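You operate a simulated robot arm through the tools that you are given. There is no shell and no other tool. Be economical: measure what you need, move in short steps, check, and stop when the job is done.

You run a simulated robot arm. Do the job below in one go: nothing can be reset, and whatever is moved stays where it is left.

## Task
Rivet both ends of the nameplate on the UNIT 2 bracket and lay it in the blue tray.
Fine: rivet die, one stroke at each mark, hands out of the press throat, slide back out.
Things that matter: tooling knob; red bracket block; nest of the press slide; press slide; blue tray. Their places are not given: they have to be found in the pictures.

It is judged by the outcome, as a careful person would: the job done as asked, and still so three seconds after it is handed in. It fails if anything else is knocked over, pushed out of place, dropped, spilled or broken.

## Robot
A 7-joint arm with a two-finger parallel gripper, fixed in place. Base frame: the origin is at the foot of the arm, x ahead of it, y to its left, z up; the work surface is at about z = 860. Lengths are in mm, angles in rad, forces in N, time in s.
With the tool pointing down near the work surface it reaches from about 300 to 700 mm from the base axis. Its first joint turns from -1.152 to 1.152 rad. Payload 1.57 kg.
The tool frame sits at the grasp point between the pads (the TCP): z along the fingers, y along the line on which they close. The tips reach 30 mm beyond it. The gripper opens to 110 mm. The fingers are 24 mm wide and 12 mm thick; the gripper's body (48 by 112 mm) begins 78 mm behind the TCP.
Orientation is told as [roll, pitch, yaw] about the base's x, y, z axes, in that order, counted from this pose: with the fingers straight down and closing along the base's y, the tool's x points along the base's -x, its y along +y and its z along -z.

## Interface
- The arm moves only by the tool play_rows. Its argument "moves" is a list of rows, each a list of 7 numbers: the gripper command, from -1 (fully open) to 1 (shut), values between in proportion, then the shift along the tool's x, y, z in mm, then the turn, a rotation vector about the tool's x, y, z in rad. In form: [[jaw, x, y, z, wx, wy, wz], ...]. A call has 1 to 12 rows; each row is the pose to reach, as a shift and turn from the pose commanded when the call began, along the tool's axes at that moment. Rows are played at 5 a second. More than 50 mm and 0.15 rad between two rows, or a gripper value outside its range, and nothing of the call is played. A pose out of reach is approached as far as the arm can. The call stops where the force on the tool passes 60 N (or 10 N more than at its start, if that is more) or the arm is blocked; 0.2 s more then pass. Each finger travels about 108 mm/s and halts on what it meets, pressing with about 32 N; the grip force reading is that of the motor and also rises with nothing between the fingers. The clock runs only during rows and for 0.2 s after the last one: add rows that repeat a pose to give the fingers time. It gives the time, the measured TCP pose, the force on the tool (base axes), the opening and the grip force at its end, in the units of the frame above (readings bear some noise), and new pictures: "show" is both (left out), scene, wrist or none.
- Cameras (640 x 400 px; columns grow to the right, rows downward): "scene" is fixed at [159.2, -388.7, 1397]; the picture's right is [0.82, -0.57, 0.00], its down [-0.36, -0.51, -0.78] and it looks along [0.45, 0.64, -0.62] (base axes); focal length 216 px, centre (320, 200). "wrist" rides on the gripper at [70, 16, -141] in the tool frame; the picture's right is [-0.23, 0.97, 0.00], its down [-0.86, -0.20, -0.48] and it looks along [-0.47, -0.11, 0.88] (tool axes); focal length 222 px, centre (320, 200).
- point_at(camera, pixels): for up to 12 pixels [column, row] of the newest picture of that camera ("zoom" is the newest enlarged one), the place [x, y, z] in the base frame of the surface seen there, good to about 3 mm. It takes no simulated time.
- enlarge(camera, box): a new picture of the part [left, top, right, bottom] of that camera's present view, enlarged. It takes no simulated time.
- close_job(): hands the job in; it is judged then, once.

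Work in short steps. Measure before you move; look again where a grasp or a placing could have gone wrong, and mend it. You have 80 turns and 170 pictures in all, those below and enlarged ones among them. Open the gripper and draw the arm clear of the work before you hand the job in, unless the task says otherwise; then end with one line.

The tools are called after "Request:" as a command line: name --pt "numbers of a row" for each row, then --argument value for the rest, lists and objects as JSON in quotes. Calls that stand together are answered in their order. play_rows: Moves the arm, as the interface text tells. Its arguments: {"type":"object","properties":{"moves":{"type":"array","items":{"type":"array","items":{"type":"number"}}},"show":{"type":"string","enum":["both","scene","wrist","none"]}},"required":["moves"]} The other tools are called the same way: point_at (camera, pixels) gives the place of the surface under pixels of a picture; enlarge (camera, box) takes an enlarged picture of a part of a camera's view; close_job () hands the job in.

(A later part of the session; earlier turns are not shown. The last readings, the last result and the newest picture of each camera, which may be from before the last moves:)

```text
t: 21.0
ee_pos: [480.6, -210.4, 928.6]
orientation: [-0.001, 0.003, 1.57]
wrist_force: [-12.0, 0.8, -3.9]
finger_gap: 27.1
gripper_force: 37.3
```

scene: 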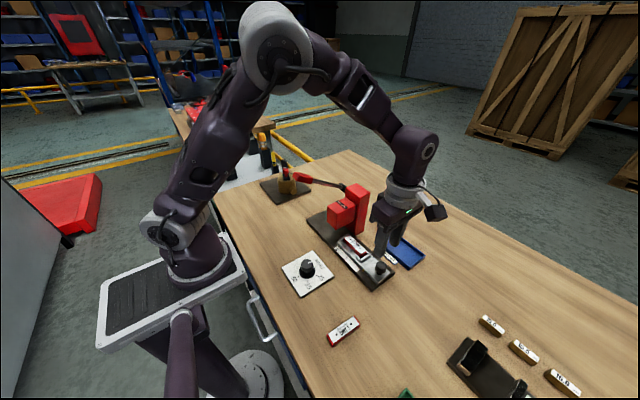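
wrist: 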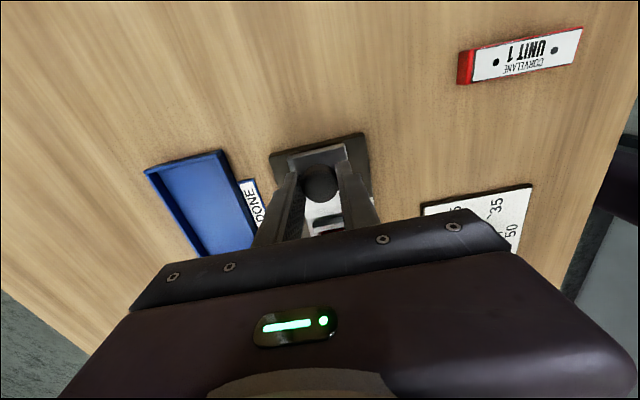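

The knob is held (gap 27). I push the slide in by 61.5 mm (+y = tool -x) toward mark 1.

Request:
play_rows --pt "1 -8 0 0 0 0 0" --pt "1 -18 0 0 0 0 0" --pt "1 -28 0 0 0 0 0" --pt "1 -38 0 0 0 0 0" --pt "1 -48 0 0 0 0 0" --pt "1 -56 0 0 0 0 0" --pt "1 -61.5 0 0 0 0 0" --pt "1 -61.5 0 0 0 0 0" --show "scene"

Request:
enlarge --camera "scene" --box '[325, 220, 385, 280]'

```text
t: 22.8
ee_pos: [480.3, -148.9, 927.2]
orientation: [0.0, 0.005, 1.569]
wrist_force: [-21.4, -3.0, 23.8]
finger_gap: 27.0
gripper_force: 37.5
```

scene: 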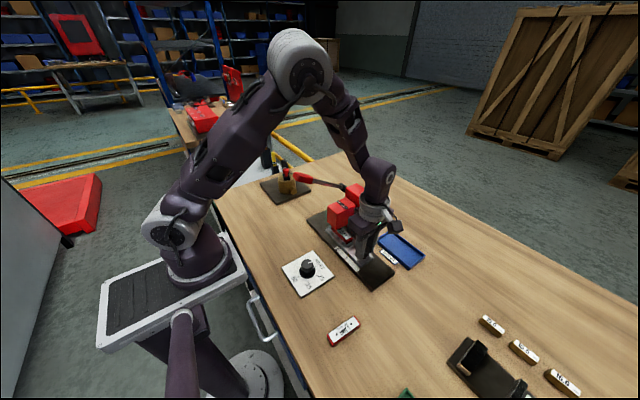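

```text
6.67 times, centred on (355, 250) of scene
```

zoom: 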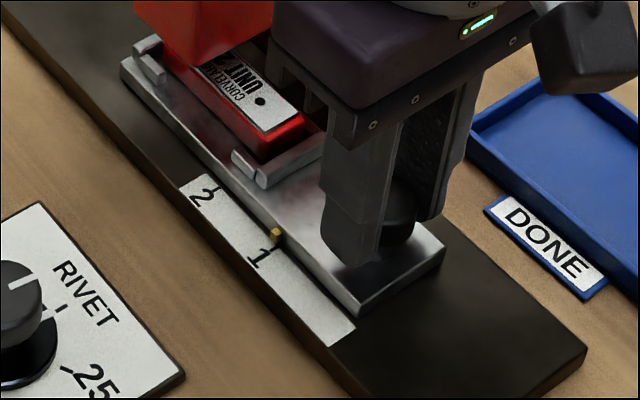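

The slide moved with the hand; I compare the brass pointer with mark 1.

Request:
enlarge --camera "scene" --box '[350, 240, 380, 265]'

Request:
enlarge --camera "scene" --box '[352, 245, 382, 265]'

Request:
point_at --camera "scene" --pixels '[[366, 255], [366.5, 255], [366, 256], [365, 257]]'

```text
16.00 times, centred on (365, 252) of scene
```

zoom: 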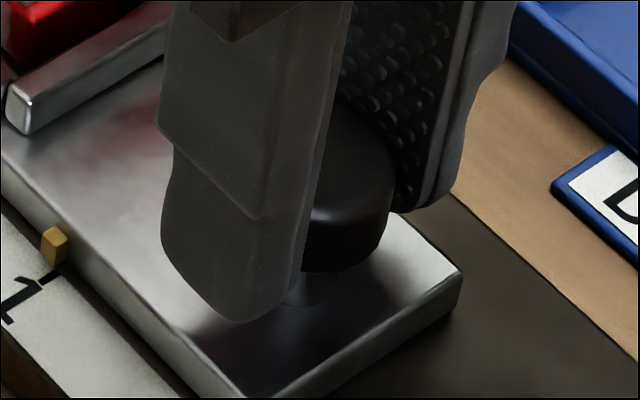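

```text
16.00 times, centred on (367, 255) of scene
```

zoom: 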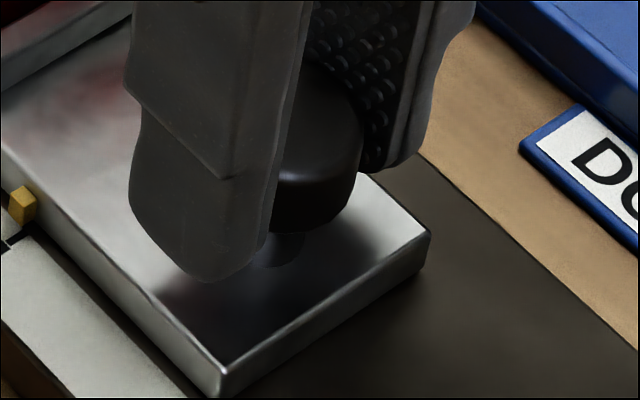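

```text
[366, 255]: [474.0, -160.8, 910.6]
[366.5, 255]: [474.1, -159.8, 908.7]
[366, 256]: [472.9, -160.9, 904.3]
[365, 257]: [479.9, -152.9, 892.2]
```

I zoom centred on the pointer at about (348,255).

Request:
enlarge --camera "scene" --box '[338, 245, 358, 265]'

Request:
point_at --camera "zoom" --pixels '[[324, 192], [334, 200], [320, 225], [310, 245], [345, 185], [300, 300], [330, 180]]'

```text
16.00 times, centred on (348, 255) of scene
```

zoom: 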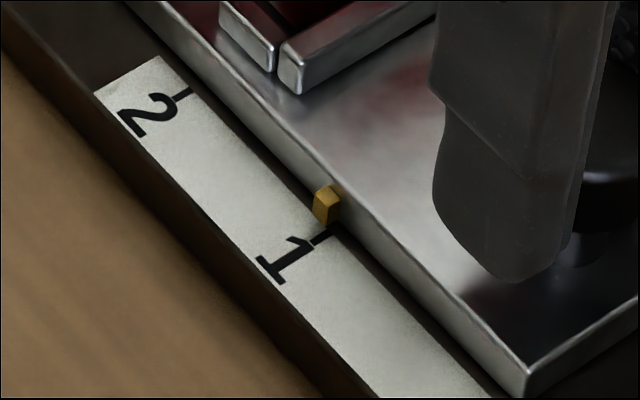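

```text
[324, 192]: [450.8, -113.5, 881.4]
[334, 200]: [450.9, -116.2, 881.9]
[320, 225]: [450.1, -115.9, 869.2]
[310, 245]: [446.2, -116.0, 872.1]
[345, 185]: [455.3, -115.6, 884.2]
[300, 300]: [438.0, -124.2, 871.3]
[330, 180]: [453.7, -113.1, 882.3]
```

The pointer is close to mark 1, but parallax leaves 1–3 mm in doubt. I release the knob, rise, and look from above with the wrist camera.

Request:
play_rows --pt "0.5 0 0 0 0 0 0" --pt "0.25 0 0 0 0 0 0" --pt "0.25 0 0 0 0 0 0" --pt "0.25 0 0 -40 0 0 0" --pt "0.25 20 10 -80 0 0 0" --pt "0.25 30 50 -80 0 0 0" --pt "0.25 30 85 -80 0 0 0" --pt "0.25 30 85 -80 0 0 0"

Request:
enlarge --camera "wrist" --box '[210, 100, 310, 200]'

```text
t: 24.6
ee_pos: [398.4, -176.7, 1007.2]
orientation: [-0.002, 0.003, 1.57]
wrist_force: [-0.3, 1.3, -0.9]
finger_gap: 41.4
gripper_force: 0.0
```

scene: 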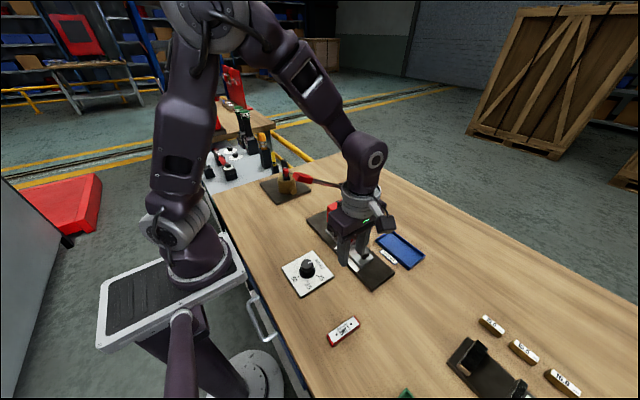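
wrist: 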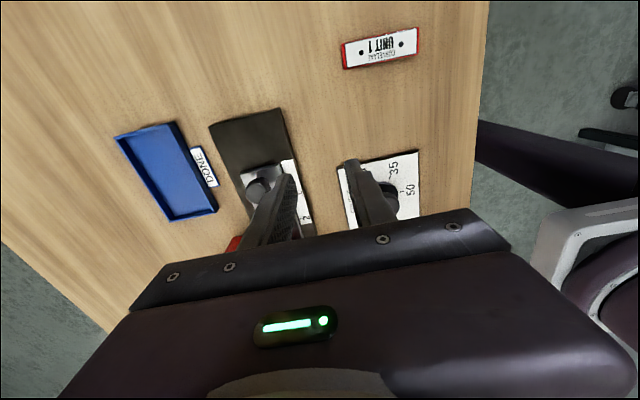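

```text
4.00 times, centred on (260, 150) of wrist
```

zoom: 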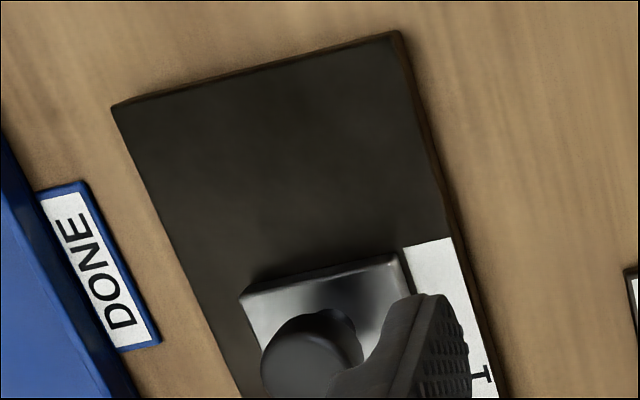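

A finger hides the pointer. I shift the hand to about (345,-140), still above everything.

Request:
play_rows --pt "0.25 -15 28 -10 0 0 0" --pt "0.25 -25 53 -15 0 0 0" --pt "0.25 -25 53 -15 0 0 0" --show "wrist"

Request:
enlarge --camera "wrist" --box '[210, 130, 290, 210]'

```text
t: 25.4
ee_pos: [343.3, -154.5, 1023.2]
orientation: [-0.001, 0.004, 1.568]
wrist_force: [-0.7, 0.1, -0.2]
finger_gap: 41.1
gripper_force: 0.0
```

wrist: 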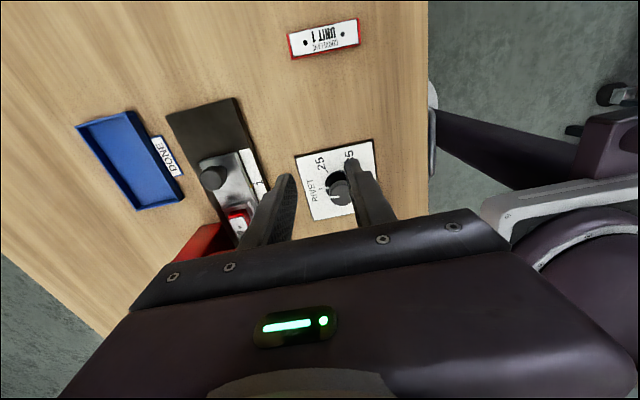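

```text
5.00 times, centred on (250, 170) of wrist
```

zoom: 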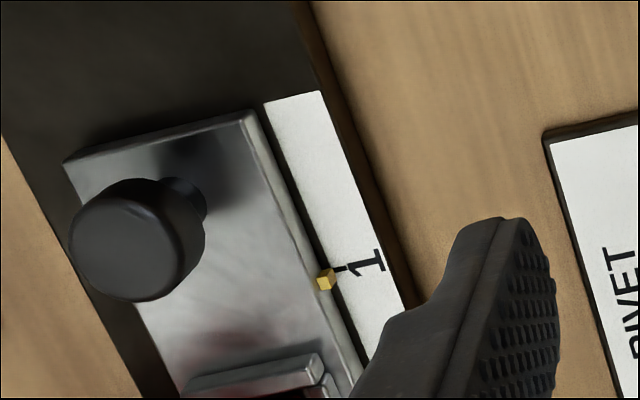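

Viewed from both sides, and allowing for opposite parallax, the pointer agrees with mark 1 within about 1 mm. I rise well clear and go above the lever grip (400,35) with yaw back to 0 and the jaw shut.

Request:
play_rows --pt "0.5 0 0 -40 0 0 0.14" --pt "1 0 0 -80 0 0 0.28" --pt "1 0 0 -120 0 0 0.42" --pt "1 0 0 -160 0 0 0.56" --pt "1 -30 -9 -160 0 0 0.7" --pt "1 -60 -18 -160 0 0 0.84" --pt "1 -90 -27 -160 0 0 0.98" --pt "1 -120 -36 -160 0 0 1.12" --pt "1 -150 -45 -160 0 0 1.26" --pt "1 -180 -53 -160 0 0 1.4" --pt "1 -190 -57 -160 0 0 1.54" --pt "1 -190 -57 -160 0 0 1.568"

Request:
enlarge --camera "wrist" --box '[200, 90, 440, 240]'

```text
t: 28.0
ee_pos: [402.5, 37.6, 1178.6]
orientation: [-0.005, -0.004, 0.0]
wrist_force: [0.0, 0.4, -0.3]
finger_gap: 0.0
gripper_force: 21.1
```

scene: 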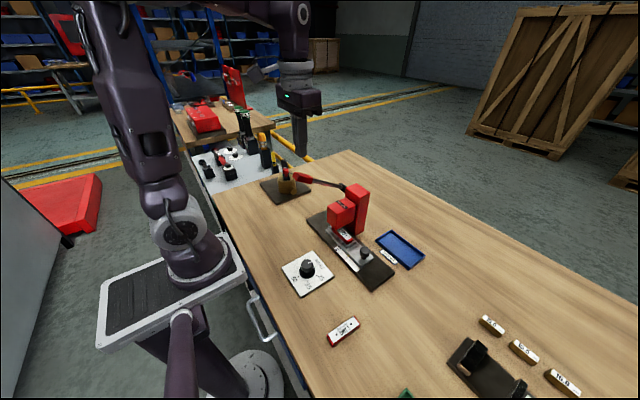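
wrist: 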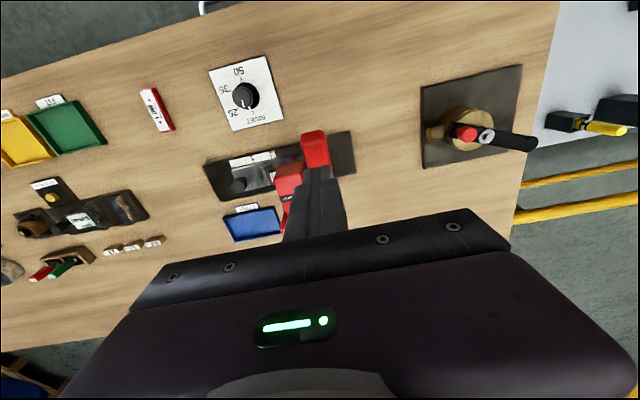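

```text
2.67 times, centred on (320, 165) of wrist
```

zoom: 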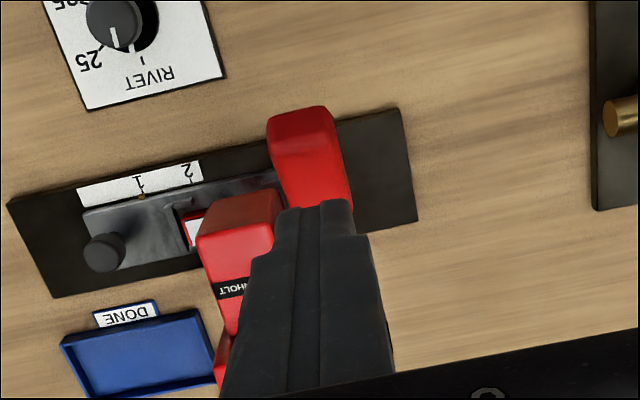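

From here the brass pointer at (141,196) lines up with the "1" tick. I measure the lever grip.

Request:
point_at --camera "zoom" --pixels '[[300, 118], [305, 150], [312, 180], [275, 150], [340, 150], [320, 200], [141, 196], [138, 188], [190, 178]]'

Request:
enlarge --camera "scene" --box '[325, 230, 375, 275]'

```text
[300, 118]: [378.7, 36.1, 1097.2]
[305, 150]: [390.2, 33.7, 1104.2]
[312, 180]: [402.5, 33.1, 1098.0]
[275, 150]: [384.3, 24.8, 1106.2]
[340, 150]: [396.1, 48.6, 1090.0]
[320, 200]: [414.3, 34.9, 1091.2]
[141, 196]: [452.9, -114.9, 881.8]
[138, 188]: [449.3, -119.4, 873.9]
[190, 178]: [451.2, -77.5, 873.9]
```

```text
8.89 times, centred on (350, 252) of scene
```

zoom: 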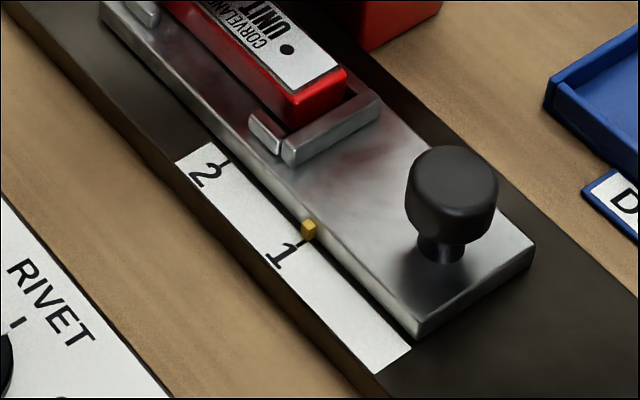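

I take a few more measurements of pointer, tick and visible rivet hole to confirm the stop position.

Request:
point_at --camera "zoom" --pixels '[[309, 222], [309, 230], [306, 235], [313, 226], [300, 242], [304, 239], [286, 49], [452, 160], [225, 160], [220, 164], [283, 155], [340, 130]]'

Request:
enlarge --camera "wrist" --box '[230, 145, 290, 185]'

Request:
point_at --camera "zoom" --pixels '[[320, 200]]'

```text
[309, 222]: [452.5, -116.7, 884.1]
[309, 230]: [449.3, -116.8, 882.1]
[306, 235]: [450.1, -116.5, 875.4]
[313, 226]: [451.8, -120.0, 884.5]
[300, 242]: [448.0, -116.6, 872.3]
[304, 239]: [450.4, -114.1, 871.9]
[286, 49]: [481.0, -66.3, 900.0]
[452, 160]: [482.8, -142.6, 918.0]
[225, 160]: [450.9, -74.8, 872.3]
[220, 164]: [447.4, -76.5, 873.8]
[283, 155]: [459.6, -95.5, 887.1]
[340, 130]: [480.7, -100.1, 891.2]
```

```text
10.00 times, centred on (260, 165) of wrist
```

zoom: 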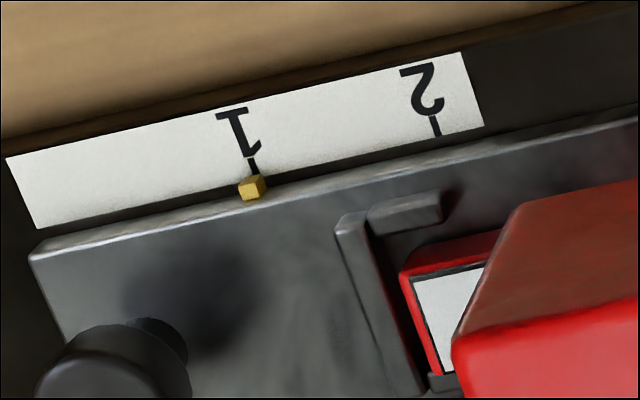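

```text
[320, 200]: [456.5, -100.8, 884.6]
```

Stop position agrees within about 1 mm, with the visible hole at y=-66.3 and the other at about -26 under the ram. The hand is out of the throat. I press the lever grip down along its arc, first part.

Request:
play_rows --pt "1 4 -2 25 0 0 0" --pt "1 4 -2 40 0 0 0" --pt "1 6 -2 50 0 0 0" --pt "1 9 -2 60 0 0 0" --pt "1 12 -2 70 0 0 0" --pt "1 16 -2 80 0 0 0" --pt "1 19 -2 90 0 0 0" --pt "1 22 -2 102 0 0 0" --pt "1 25 -2 113 0 0 0"

Request:
enlarge --camera "scene" --box '[270, 150, 390, 270]'

```text
t: 30.0
ee_pos: [376.7, 34.8, 1066.4]
orientation: [-0.003, -0.002, 0.003]
wrist_force: [0.3, 1.6, 5.1]
finger_gap: 0.0
gripper_force: 21.2
```

scene: 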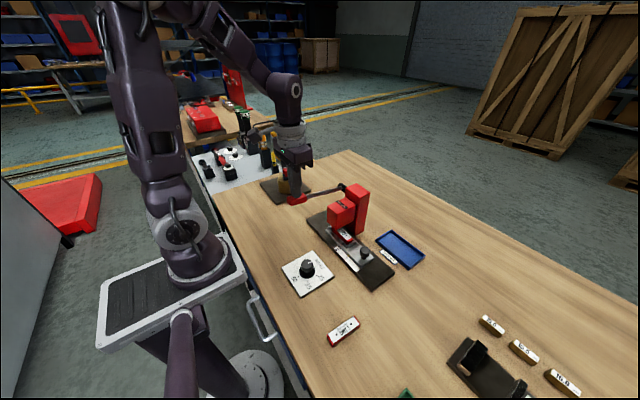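
wrist: 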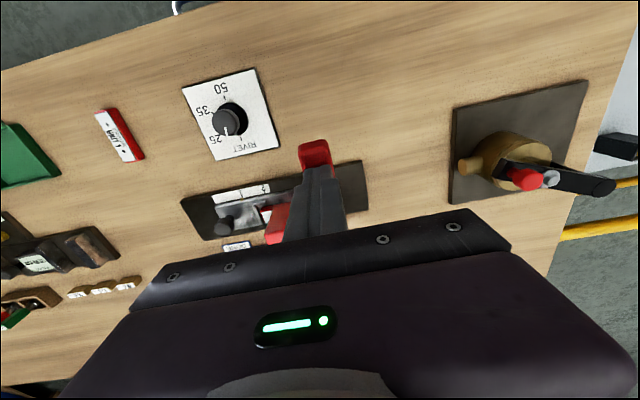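

```text
3.33 times, centred on (330, 210) of scene
```

zoom: 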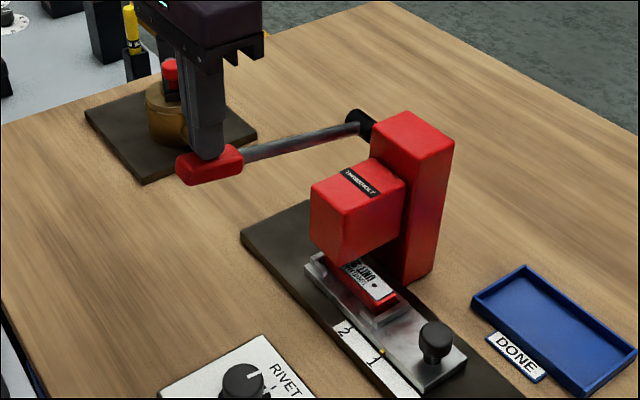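

The lever follows at 5 N. Before going on, I check how near the brass fixture is to the hand.

Request:
point_at --camera "wrist" --pixels '[[468, 165], [490, 160], [525, 180], [600, 187], [452, 120], [455, 200], [550, 180], [317, 150]]'

```text
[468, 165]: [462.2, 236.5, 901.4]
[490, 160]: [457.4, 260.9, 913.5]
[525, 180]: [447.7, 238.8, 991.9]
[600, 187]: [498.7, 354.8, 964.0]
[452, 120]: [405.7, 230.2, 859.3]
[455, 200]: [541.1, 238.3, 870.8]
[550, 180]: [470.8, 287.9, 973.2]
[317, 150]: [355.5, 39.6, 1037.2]
```

The fixture is 200 mm away, so it is clear. I continue the stroke down in 10 mm steps until it bottoms.

Request:
play_rows --pt "1 2 0 10 0 0 0" --pt "1 3 0 20 0 0 0" --pt "1 3 0 30 0 0 0" --pt "1 3 0 40 0 0 0" --pt "1 2 0 50 0 0 0" --pt "1 1 0 60 0 0 0" --pt "1 0 0 70 0 0 0" --pt "1 -1 0 80 0 0 0"

Request:
enlarge --camera "scene" --box '[270, 150, 390, 270]'

```text
t: 31.2
ee_pos: [373.7, 33.7, 1023.1]
orientation: [-0.005, -0.008, 0.003]
wrist_force: [-17.3, 1.1, 44.9]
finger_gap: 0.0
gripper_force: 21.3
stopped in row 5: the force on the tool passed its limit (the readings are from after the stop); the commanded pose is now the measured one
```

scene: 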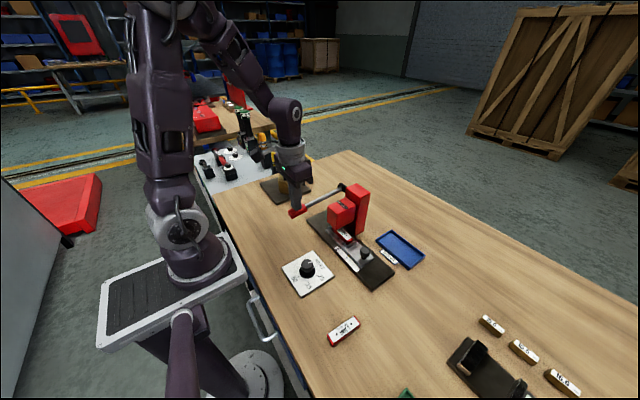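
wrist: 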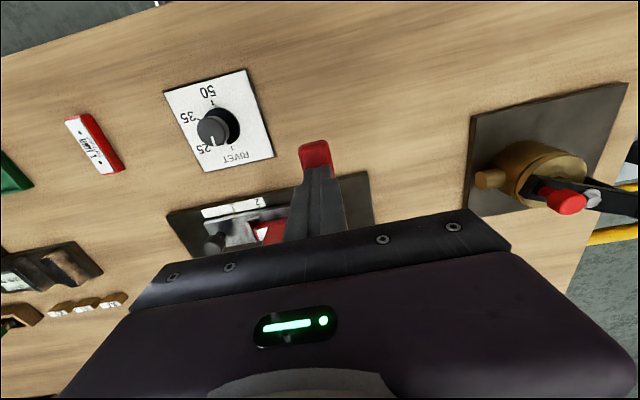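

```text
3.33 times, centred on (330, 210) of scene
```

zoom: 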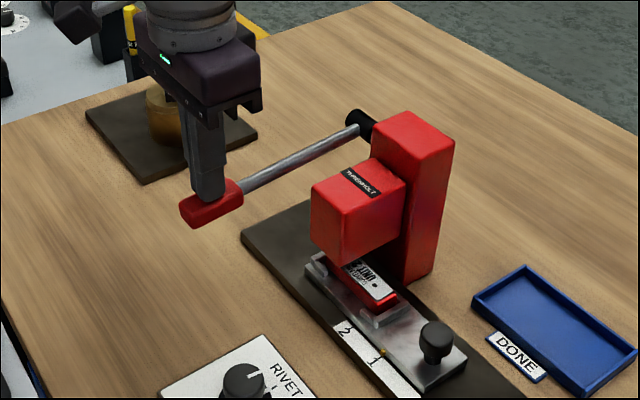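

The lever bottomed at tip z≈993 with the force limit reached. I raise the hand and see whether the lever springs back.

Request:
play_rows --pt "1 2 0 -15 0 0 0" --pt "1 2 0 -30 0 0 0" --pt "1 0 0 -60 0 0 0" --pt "1 -5 0 -90 0 0 0" --pt "1 -20 0 -120 0 0 0" --pt "1 -25 0 -155 0 0 0" --pt "1 -25 0 -155 0 0 0"

Request:
enlarge --camera "scene" --box '[270, 150, 390, 270]'

```text
t: 32.8
ee_pos: [399.1, 37.5, 1177.0]
orientation: [-0.002, -0.006, 0.001]
wrist_force: [-0.5, 0.4, 0.8]
finger_gap: 0.1
gripper_force: 21.6
```

scene: 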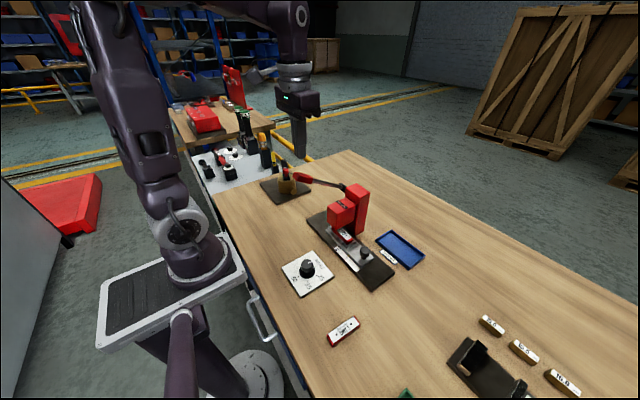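
wrist: 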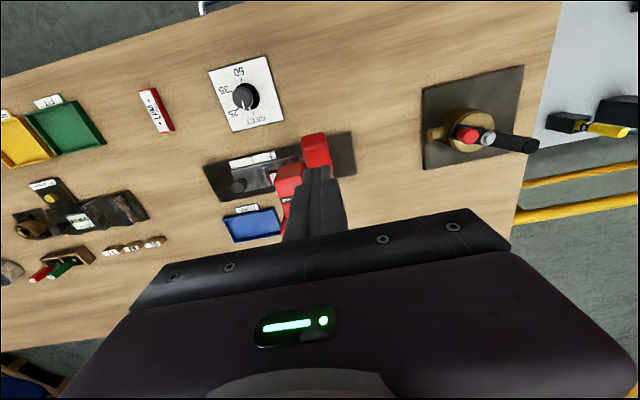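

```text
3.33 times, centred on (330, 210) of scene
```

zoom: 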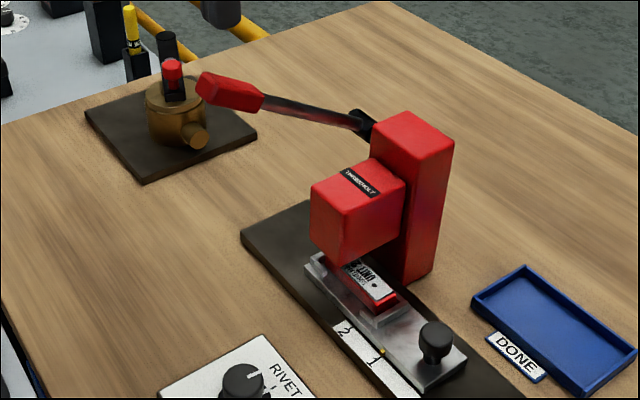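

The lever sprang back. I return over the slide knob at (481,-148.5), turning +90° at height.

Request:
play_rows --pt "0.25 -8 -17 0 0 0 -0.143" --pt "0.25 -16 -34 0 0 0 -0.286" --pt "0.25 -24 -51 0 0 0 -0.429" --pt "0.25 -32 -68 0 0 0 -0.572" --pt "0.25 -40 -85 0 0 0 -0.715" --pt "0.25 -48 -102 0 0 0 -0.858" --pt "0.25 -56 -119 0 0 0 -1.001" --pt "0.25 -64 -136 0 0 0 -1.144" --pt "0.25 -72 -153 0 0 0 -1.287" --pt "0.25 -78 -170 0 0 0 -1.43" --pt "0.25 -82 -186 0 0 0 -1.571" --pt "0.25 -82 -186 0 0 0 -1.571" --show "wrist"

```text
t: 35.4
ee_pos: [481.2, -150.5, 1177.1]
orientation: [-0.007, 0.004, 1.573]
wrist_force: [1.2, -0.9, -0.6]
finger_gap: 41.3
gripper_force: 0.1
```

wrist: 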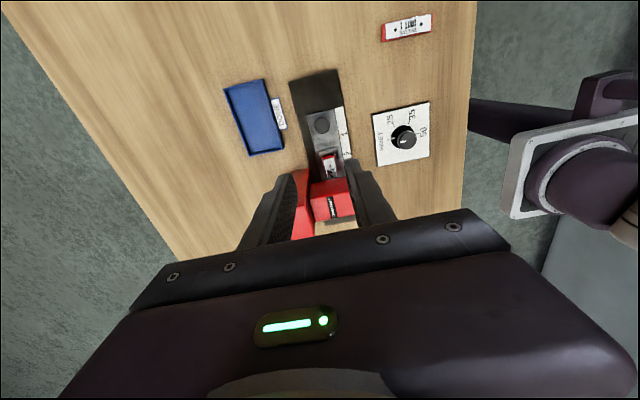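

I descend straight over the knob and grip it at TCP z≈928.

Request:
play_rows --pt "0.25 -1.7 0 45 0 0 0" --pt "0.25 -1.7 0 90 0 0 0" --pt "0.25 -1.7 0 135 0 0 0" --pt "0.25 -1.7 0 180 0 0 0" --pt "0.25 -1.7 0 215 0 0 0" --pt "0.25 -1.7 0 240 0 0 0" --pt "0.25 -1.7 0 249 0 0 0" --pt "0.25 -1.7 0 249 0 0 0" --pt "0.6 -1.7 0 249 0 0 0" --pt "1 -1.7 0 249 0 0 0" --pt "1 -1.7 0 249 0 0 0" --show "scene"

Request:
enlarge --camera "scene" --box '[325, 220, 385, 280]'

```text
t: 37.8
ee_pos: [480.6, -148.8, 928.6]
orientation: [-0.002, 0.005, 1.572]
wrist_force: [-22.0, 0.6, -3.2]
finger_gap: 27.2
gripper_force: 37.6
```

scene: 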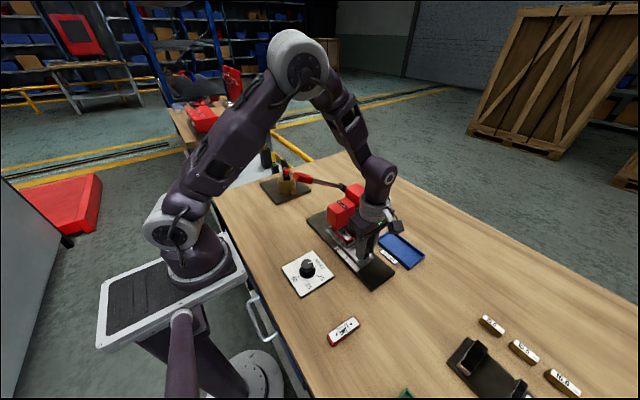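

```text
6.67 times, centred on (355, 250) of scene
```

zoom: 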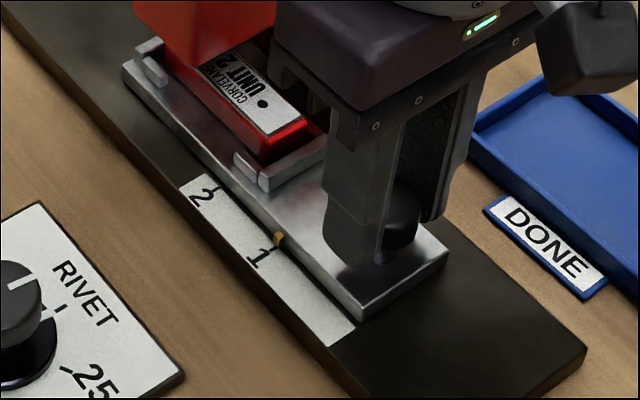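

The knob is gripped and the slide is unchanged. I push another 40 mm to mark 2.

Request:
play_rows --pt "1 -6 0 0 0 0 0" --pt "1 -14 0 0 0 0 0" --pt "1 -22 0 0 0 0 0" --pt "1 -30 0 0 0 0 0" --pt "1 -36 0 0 0 0 0" --pt "1 -40 0 0 0 0 0" --pt "1 -40 0 0 0 0 0" --show "scene"

Request:
enlarge --camera "scene" --box '[325, 220, 385, 280]'

```text
t: 39.4
ee_pos: [480.7, -110.7, 929.1]
orientation: [0.0, 0.004, 1.574]
wrist_force: [-28.6, 1.2, -12.4]
finger_gap: 27.2
gripper_force: 37.6
```

scene: 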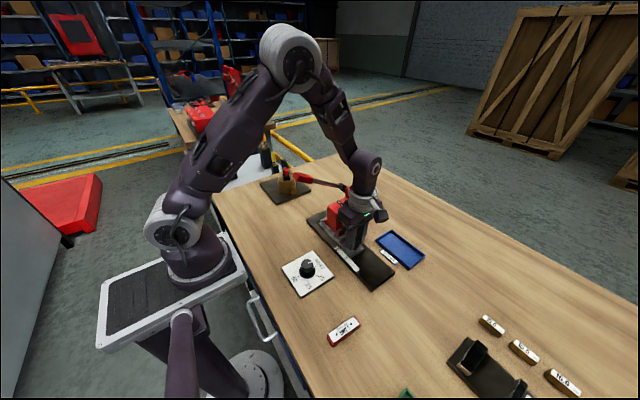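

```text
6.67 times, centred on (355, 250) of scene
```

zoom: 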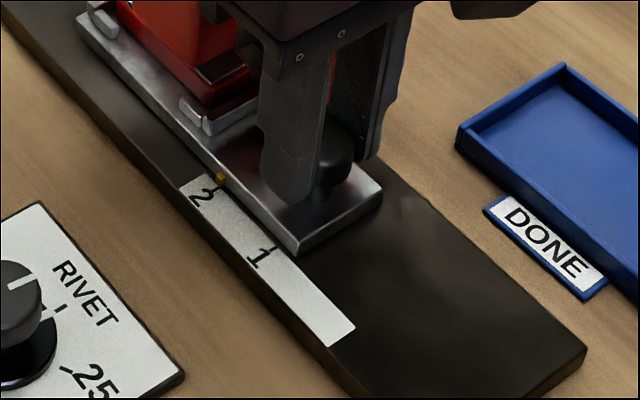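

The hand moved 38 mm. I zoom at 16x on the pointer, to compare with the view at mark 1.

Request:
enlarge --camera "scene" --box '[332, 236, 352, 256]'

Request:
point_at --camera "zoom" --pixels '[[285, 185], [288, 190], [283, 200], [290, 182], [273, 215], [268, 219], [262, 223], [407, 360]]'

```text
16.00 times, centred on (342, 246) of scene
```

zoom: 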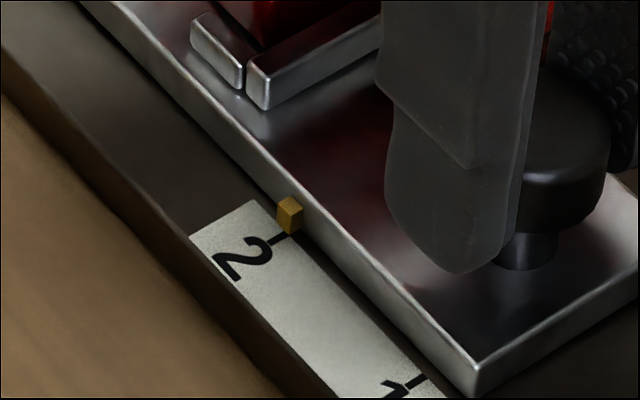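

```text
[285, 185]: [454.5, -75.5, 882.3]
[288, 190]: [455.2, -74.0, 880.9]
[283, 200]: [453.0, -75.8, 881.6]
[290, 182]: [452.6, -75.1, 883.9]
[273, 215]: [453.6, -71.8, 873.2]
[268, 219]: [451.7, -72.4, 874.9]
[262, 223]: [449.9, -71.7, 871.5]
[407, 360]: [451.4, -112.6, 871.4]
```

Compared with mark 1, the pointer sits about 2 mm less far in. I nudge another 1.5 mm.

Request:
play_rows --pt "1 -0.8 0 0 0 0 0" --pt "1 -1.5 0 0 0 0 0" --pt "1 -1.5 0 0 0 0 0" --show "none"

Request:
enlarge --camera "scene" --box '[332, 236, 352, 256]'

```text
t: 40.2
ee_pos: [479.3, -109.8, 929.1]
orientation: [0.003, 0.006, 1.57]
wrist_force: [-32.4, -13.0, -2.3]
finger_gap: 27.1
gripper_force: 37.6
```

```text
16.00 times, centred on (342, 246) of scene
```

zoom: 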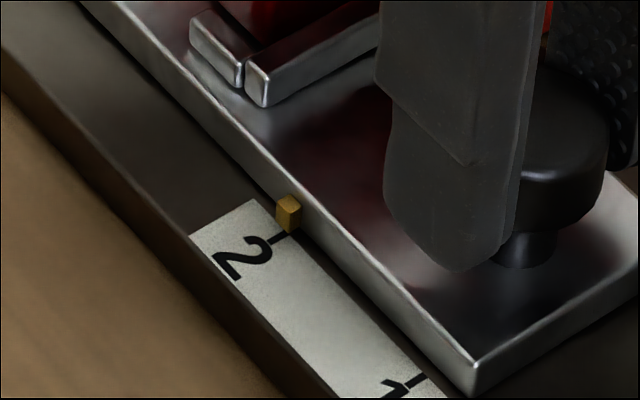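

The slide now resists (13 N) and, allowing for parallax, the pointer is on mark 2. I release and rise straight up.

Request:
play_rows --pt "0.5 0 0 0 0 0 0" --pt "0.25 0 0 0 0 0 0" --pt "0.25 0 0 0 0 0 0" --pt "0.25 0 0 -40 0 0 0" --pt "0.25 0 0 -85 0 0 0" --pt "0.25 0 0 -130 0 0 0" --pt "0.25 0 0 -175 0 0 0" --pt "0.25 0 0 -220 0 0 0" --pt "0.25 0 0 -250 0 0 0" --pt "0.5 0 0 -250 0 0 0" --pt "1 0 0 -250 0 0 0" --show "none"

Request:
enlarge --camera "scene" --box '[325, 220, 385, 280]'

Request:
enlarge --camera "wrist" --box '[260, 80, 400, 220]'

```text
t: 42.6
ee_pos: [480.3, -105.7, 1178.5]
orientation: [-0.006, 0.003, 1.573]
wrist_force: [-0.2, -0.3, -0.1]
finger_gap: 0.0
gripper_force: 21.2
```

```text
6.67 times, centred on (355, 250) of scene
```

zoom: 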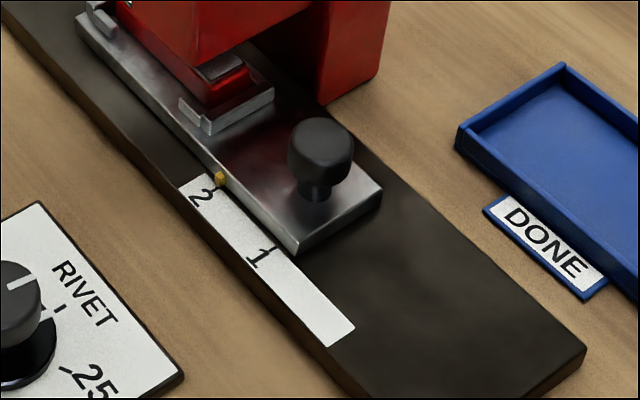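

```text
2.86 times, centred on (330, 150) of wrist
```

zoom: 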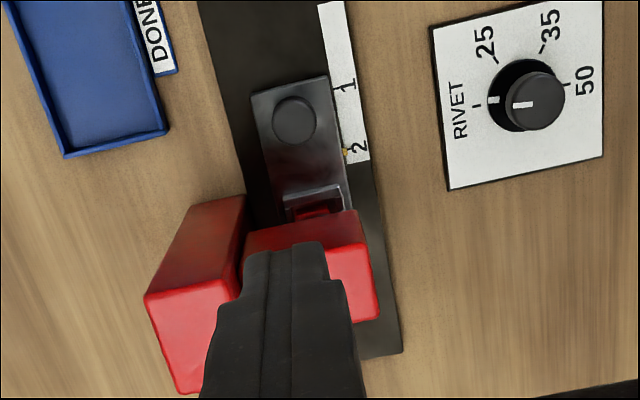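

The pointer is at 2 and the dial at RIVET. I move above the lever grip with yaw back to 0.

Request:
play_rows --pt "1 -13 8 0 0 0 0.143" --pt "1 -26 16 0 0 0 0.286" --pt "1 -39 24 0 0 0 0.429" --pt "1 -52 32 0 0 0 0.572" --pt "1 -65 40 0 0 0 0.715" --pt "1 -78 48 0 0 0 0.858" --pt "1 -91 56 0 0 0 1.001" --pt "1 -104 64 0 0 0 1.144" --pt "1 -117 72 0 0 0 1.287" --pt "1 -130 78 0 0 0 1.43" --pt "1 -141 82 0 0 0 1.573" --pt "1 -141 82 0 0 0 1.573" --show "wrist"

Request:
enlarge --camera "wrist" --box '[230, 145, 290, 185]'

```text
t: 45.2
ee_pos: [400.3, 33.2, 1179.4]
orientation: [-0.004, -0.007, -0.004]
wrist_force: [0.0, 0.9, -0.3]
finger_gap: 0.2
gripper_force: 21.1
```

wrist: 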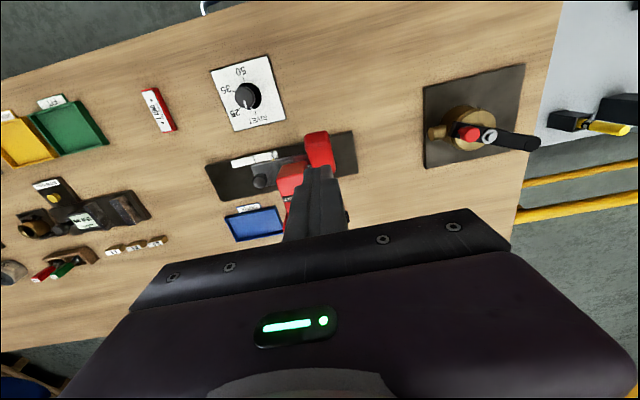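

```text
10.00 times, centred on (260, 165) of wrist
```

zoom: 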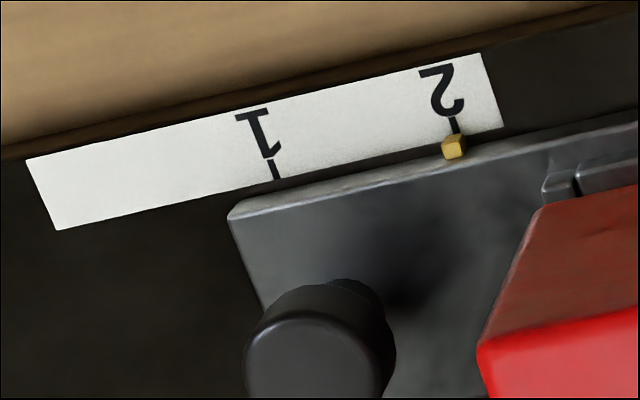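

The pointer stands at 2 just as it stood at 1. I make the second stroke with the same path.

Request:
play_rows --pt "1 2 1 25 0 0 0" --pt "1 3 1 42 0 0 0" --pt "1 7 1 57 0 0 0" --pt "1 11 1 72 0 0 0" --pt "1 16 1 86 0 0 0" --pt "1 20 1 100 0 0 0" --pt "1 23 1 113 0 0 0" --pt "1 25 1 124 0 0 0" --pt "1 26 1 134 0 0 0" --pt "1 26 1 144 0 0 0" --pt "1 26 1 154 0 0 0" --pt "1 25 1 163 0 0 0" --show "scene"

Request:
enlarge --camera "scene" --box '[270, 150, 390, 270]'

```text
t: 47.7
ee_pos: [373.7, 35.0, 1024.5]
orientation: [-0.006, -0.009, 0.001]
wrist_force: [-17.8, 0.9, 47.2]
finger_gap: 0.0
gripper_force: 21.2
stopped in row 12: the force on the tool passed its limit (the readings are from after the stop); the commanded pose is now the measured one
```

scene: 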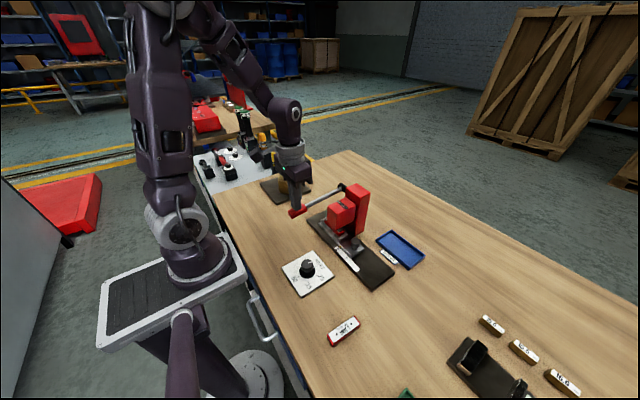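

```text
3.33 times, centred on (330, 210) of scene
```

zoom: 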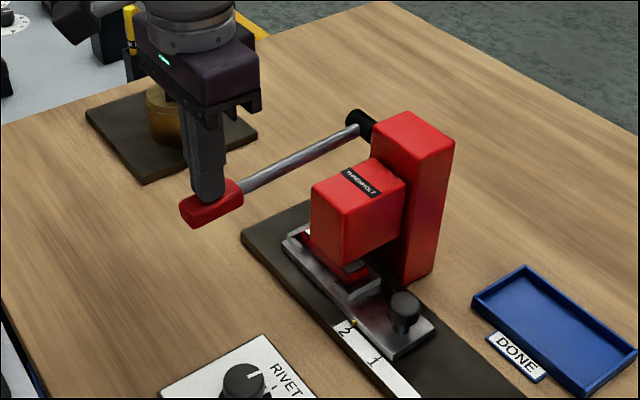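

The lever bottomed at the same depth as before. I raise the hand so the lever returns.

Request:
play_rows --pt "1 2 0 -15 0 0 0" --pt "1 2 0 -30 0 0 0" --pt "1 0 0 -60 0 0 0" --pt "1 -5 0 -90 0 0 0" --pt "1 -20 0 -120 0 0 0" --pt "1 -25 0 -155 0 0 0" --pt "1 -25 0 -155 0 0 0" --show "scene"

Request:
enlarge --camera "scene" --box '[300, 200, 380, 280]'

```text
t: 49.3
ee_pos: [397.7, 32.3, 1177.6]
orientation: [-0.005, -0.008, 0.001]
wrist_force: [-0.6, 1.9, 0.0]
finger_gap: 0.1
gripper_force: 21.1
```

scene: 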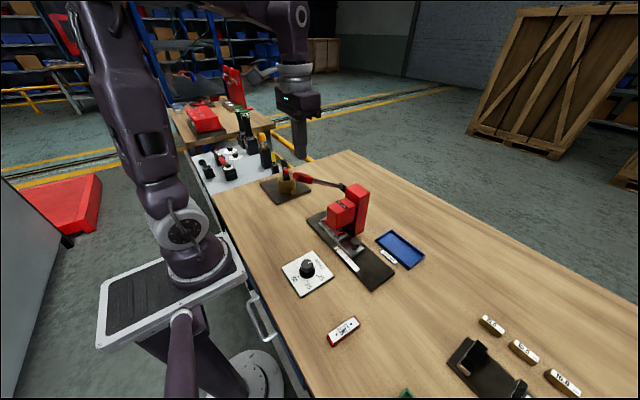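

```text
5.00 times, centred on (340, 240) of scene
```

zoom: 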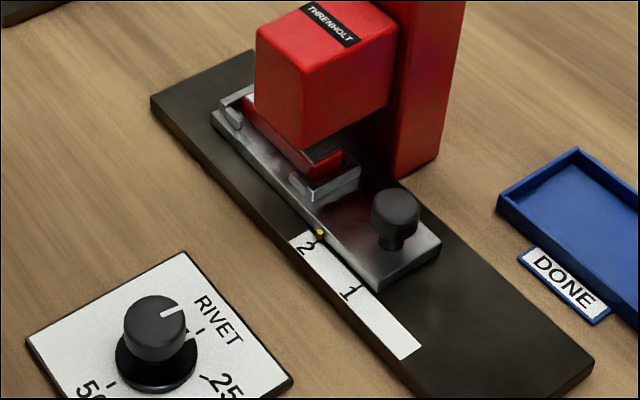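

The lever is back up. I go over the slide knob at about (481,-109.5).

Request:
play_rows --pt "0.25 -8 -13 0 0 0 -0.143" --pt "0.25 -16 -26 0 0 0 -0.286" --pt "0.25 -24 -39 0 0 0 -0.429" --pt "0.25 -32 -52 0 0 0 -0.572" --pt "0.25 -40 -65 0 0 0 -0.715" --pt "0.25 -48 -78 0 0 0 -0.858" --pt "0.25 -56 -91 0 0 0 -1.001" --pt "0.25 -64 -104 0 0 0 -1.144" --pt "0.25 -72 -117 0 0 0 -1.287" --pt "0.25 -79 -130 0 0 0 -1.43" --pt "0.25 -83 -142 0 0 0 -1.571" --pt "0.25 -83 -142 0 0 0 -1.571" --show "wrist"

Request:
point_at --camera "scene" --pixels '[[350, 240]]'

```text
t: 51.9
ee_pos: [481.0, -107.7, 1177.8]
orientation: [-0.007, 0.005, 1.572]
wrist_force: [-0.6, -0.2, 0.8]
finger_gap: 41.3
gripper_force: 0.1
```

wrist: 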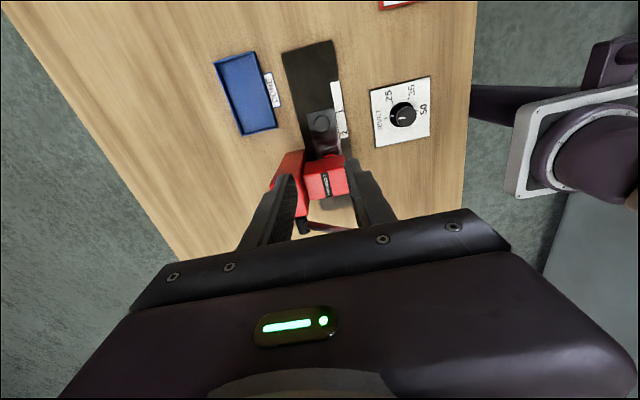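

```text
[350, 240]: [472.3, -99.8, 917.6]
```

I descend on the knob (y target -109.5) and grip it.

Request:
play_rows --pt "0.25 1.8 0 45 0 0 0" --pt "0.25 1.8 0 90 0 0 0" --pt "0.25 1.8 0 135 0 0 0" --pt "0.25 1.8 0 180 0 0 0" --pt "0.25 1.8 0 215 0 0 0" --pt "0.25 1.8 0 240 0 0 0" --pt "0.25 1.8 0 249 0 0 0" --pt "0.25 1.8 0 249 0 0 0" --pt "0.6 1.8 0 249 0 0 0" --pt "1 1.8 0 249 0 0 0" --pt "1 1.8 0 249 0 0 0" --show "scene"

```text
t: 54.3
ee_pos: [479.0, -109.5, 928.7]
orientation: [0.004, 0.003, 1.569]
wrist_force: [-36.8, -0.6, -1.2]
finger_gap: 27.0
gripper_force: 37.6
```

scene: 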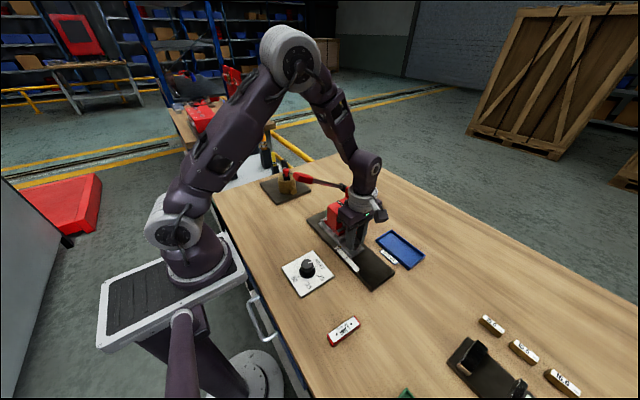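

It is gripped. I ease the x offset by 2 mm and pull the slide out 100 mm.

Request:
play_rows --pt "1 5 2 0 0 0 0" --pt "1 15 2 0 0 0 0" --pt "1 25 2 0 0 0 0" --pt "1 36 2 0 0 0 0" --pt "1 47 2 0 0 0 0" --pt "1 58 2 0 0 0 0" --pt "1 69 2 0 0 0 0" --pt "1 80 2 0 0 0 0" --pt "1 90 2 0 0 0 0" --pt "1 97 2 0 0 0 0" --pt "1 101 2 0 0 0 0" --pt "1 101 2 0 0 0 0" --show "scene"

Request:
enlarge --camera "scene" --box '[335, 225, 395, 285]'

```text
t: 56.9
ee_pos: [481.2, -209.5, 930.3]
orientation: [-0.004, 0.001, 1.571]
wrist_force: [-25.1, 9.7, -20.6]
finger_gap: 27.0
gripper_force: 37.8
```

scene: 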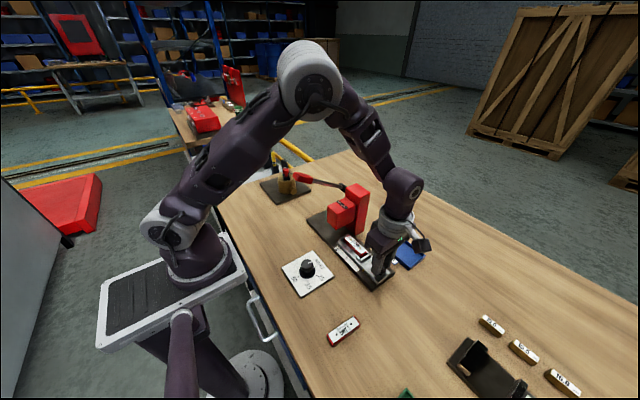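

```text
6.67 times, centred on (365, 255) of scene
```

zoom: 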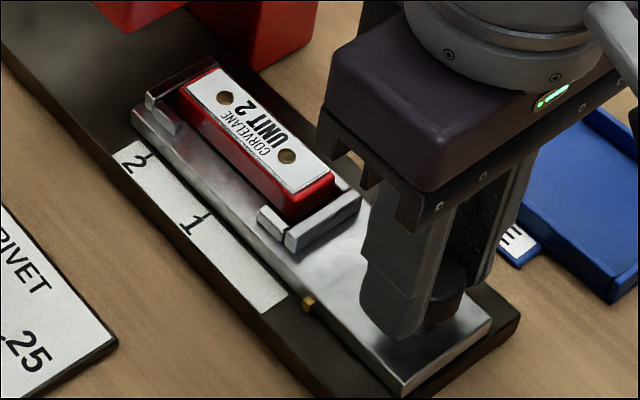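

Both holes now show brass rivet heads and the slide is back out. I release, rise, and move above the bracket.

Request:
play_rows --pt "0.5 0 0 0 0 0 0" --pt "0.15 0 0 0 0 0 0" --pt "0.15 0 0 0 0 0 0" --pt "0.15 0 0 -40 0 0 0" --pt "0.15 0 0 -75 0 0 0" --pt "0.15 -40 0 -75 0 0 0" --pt "0.15 -80 0 -75 0 0 0" --pt "0.15 -98 0 -75 0 0 0" --pt "0.15 -98 0 -75 0 0 0"

Request:
enlarge --camera "scene" --box '[335, 225, 395, 285]'

Request:
enlarge --camera "wrist" --box '[240, 80, 400, 220]'

```text
t: 58.9
ee_pos: [481.4, -111.3, 1003.4]
orientation: [-0.009, 0.003, 1.572]
wrist_force: [-0.5, 0.5, -0.1]
finger_gap: 46.8
gripper_force: 0.0
```

scene: 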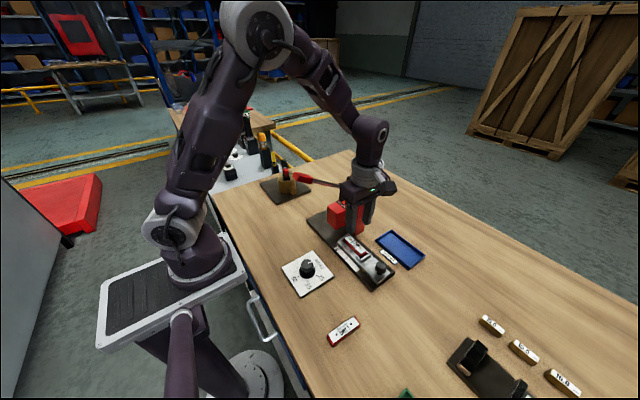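
wrist: 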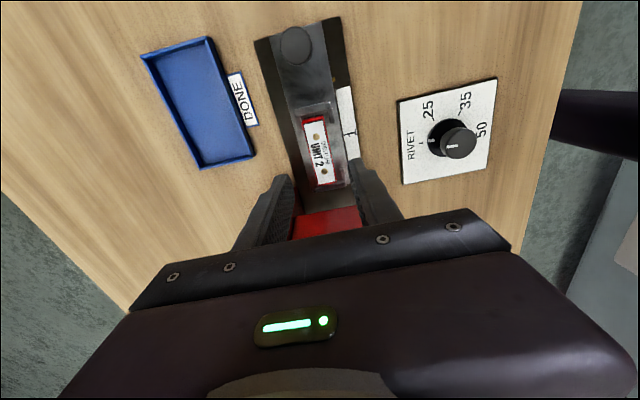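

```text
6.67 times, centred on (365, 255) of scene
```

zoom: 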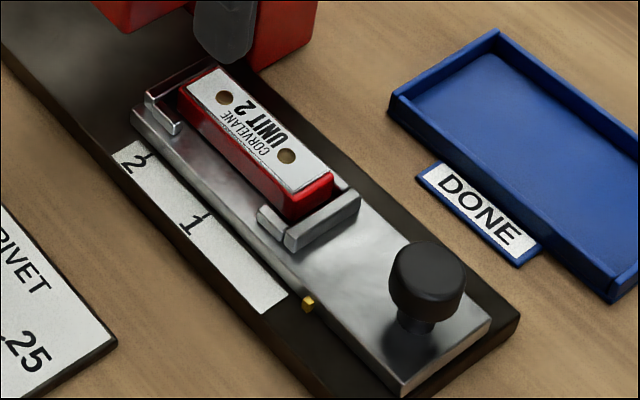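

```text
2.86 times, centred on (320, 150) of wrist
```

zoom: 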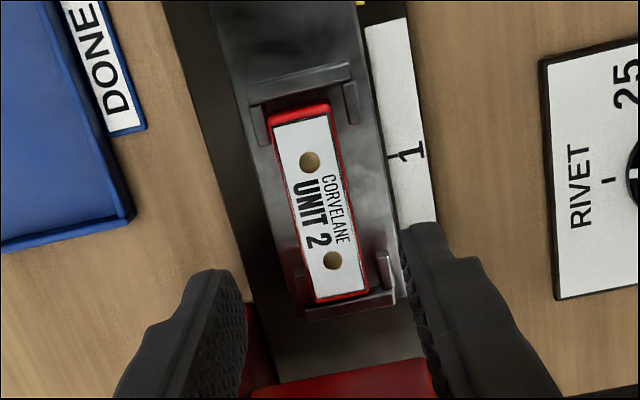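

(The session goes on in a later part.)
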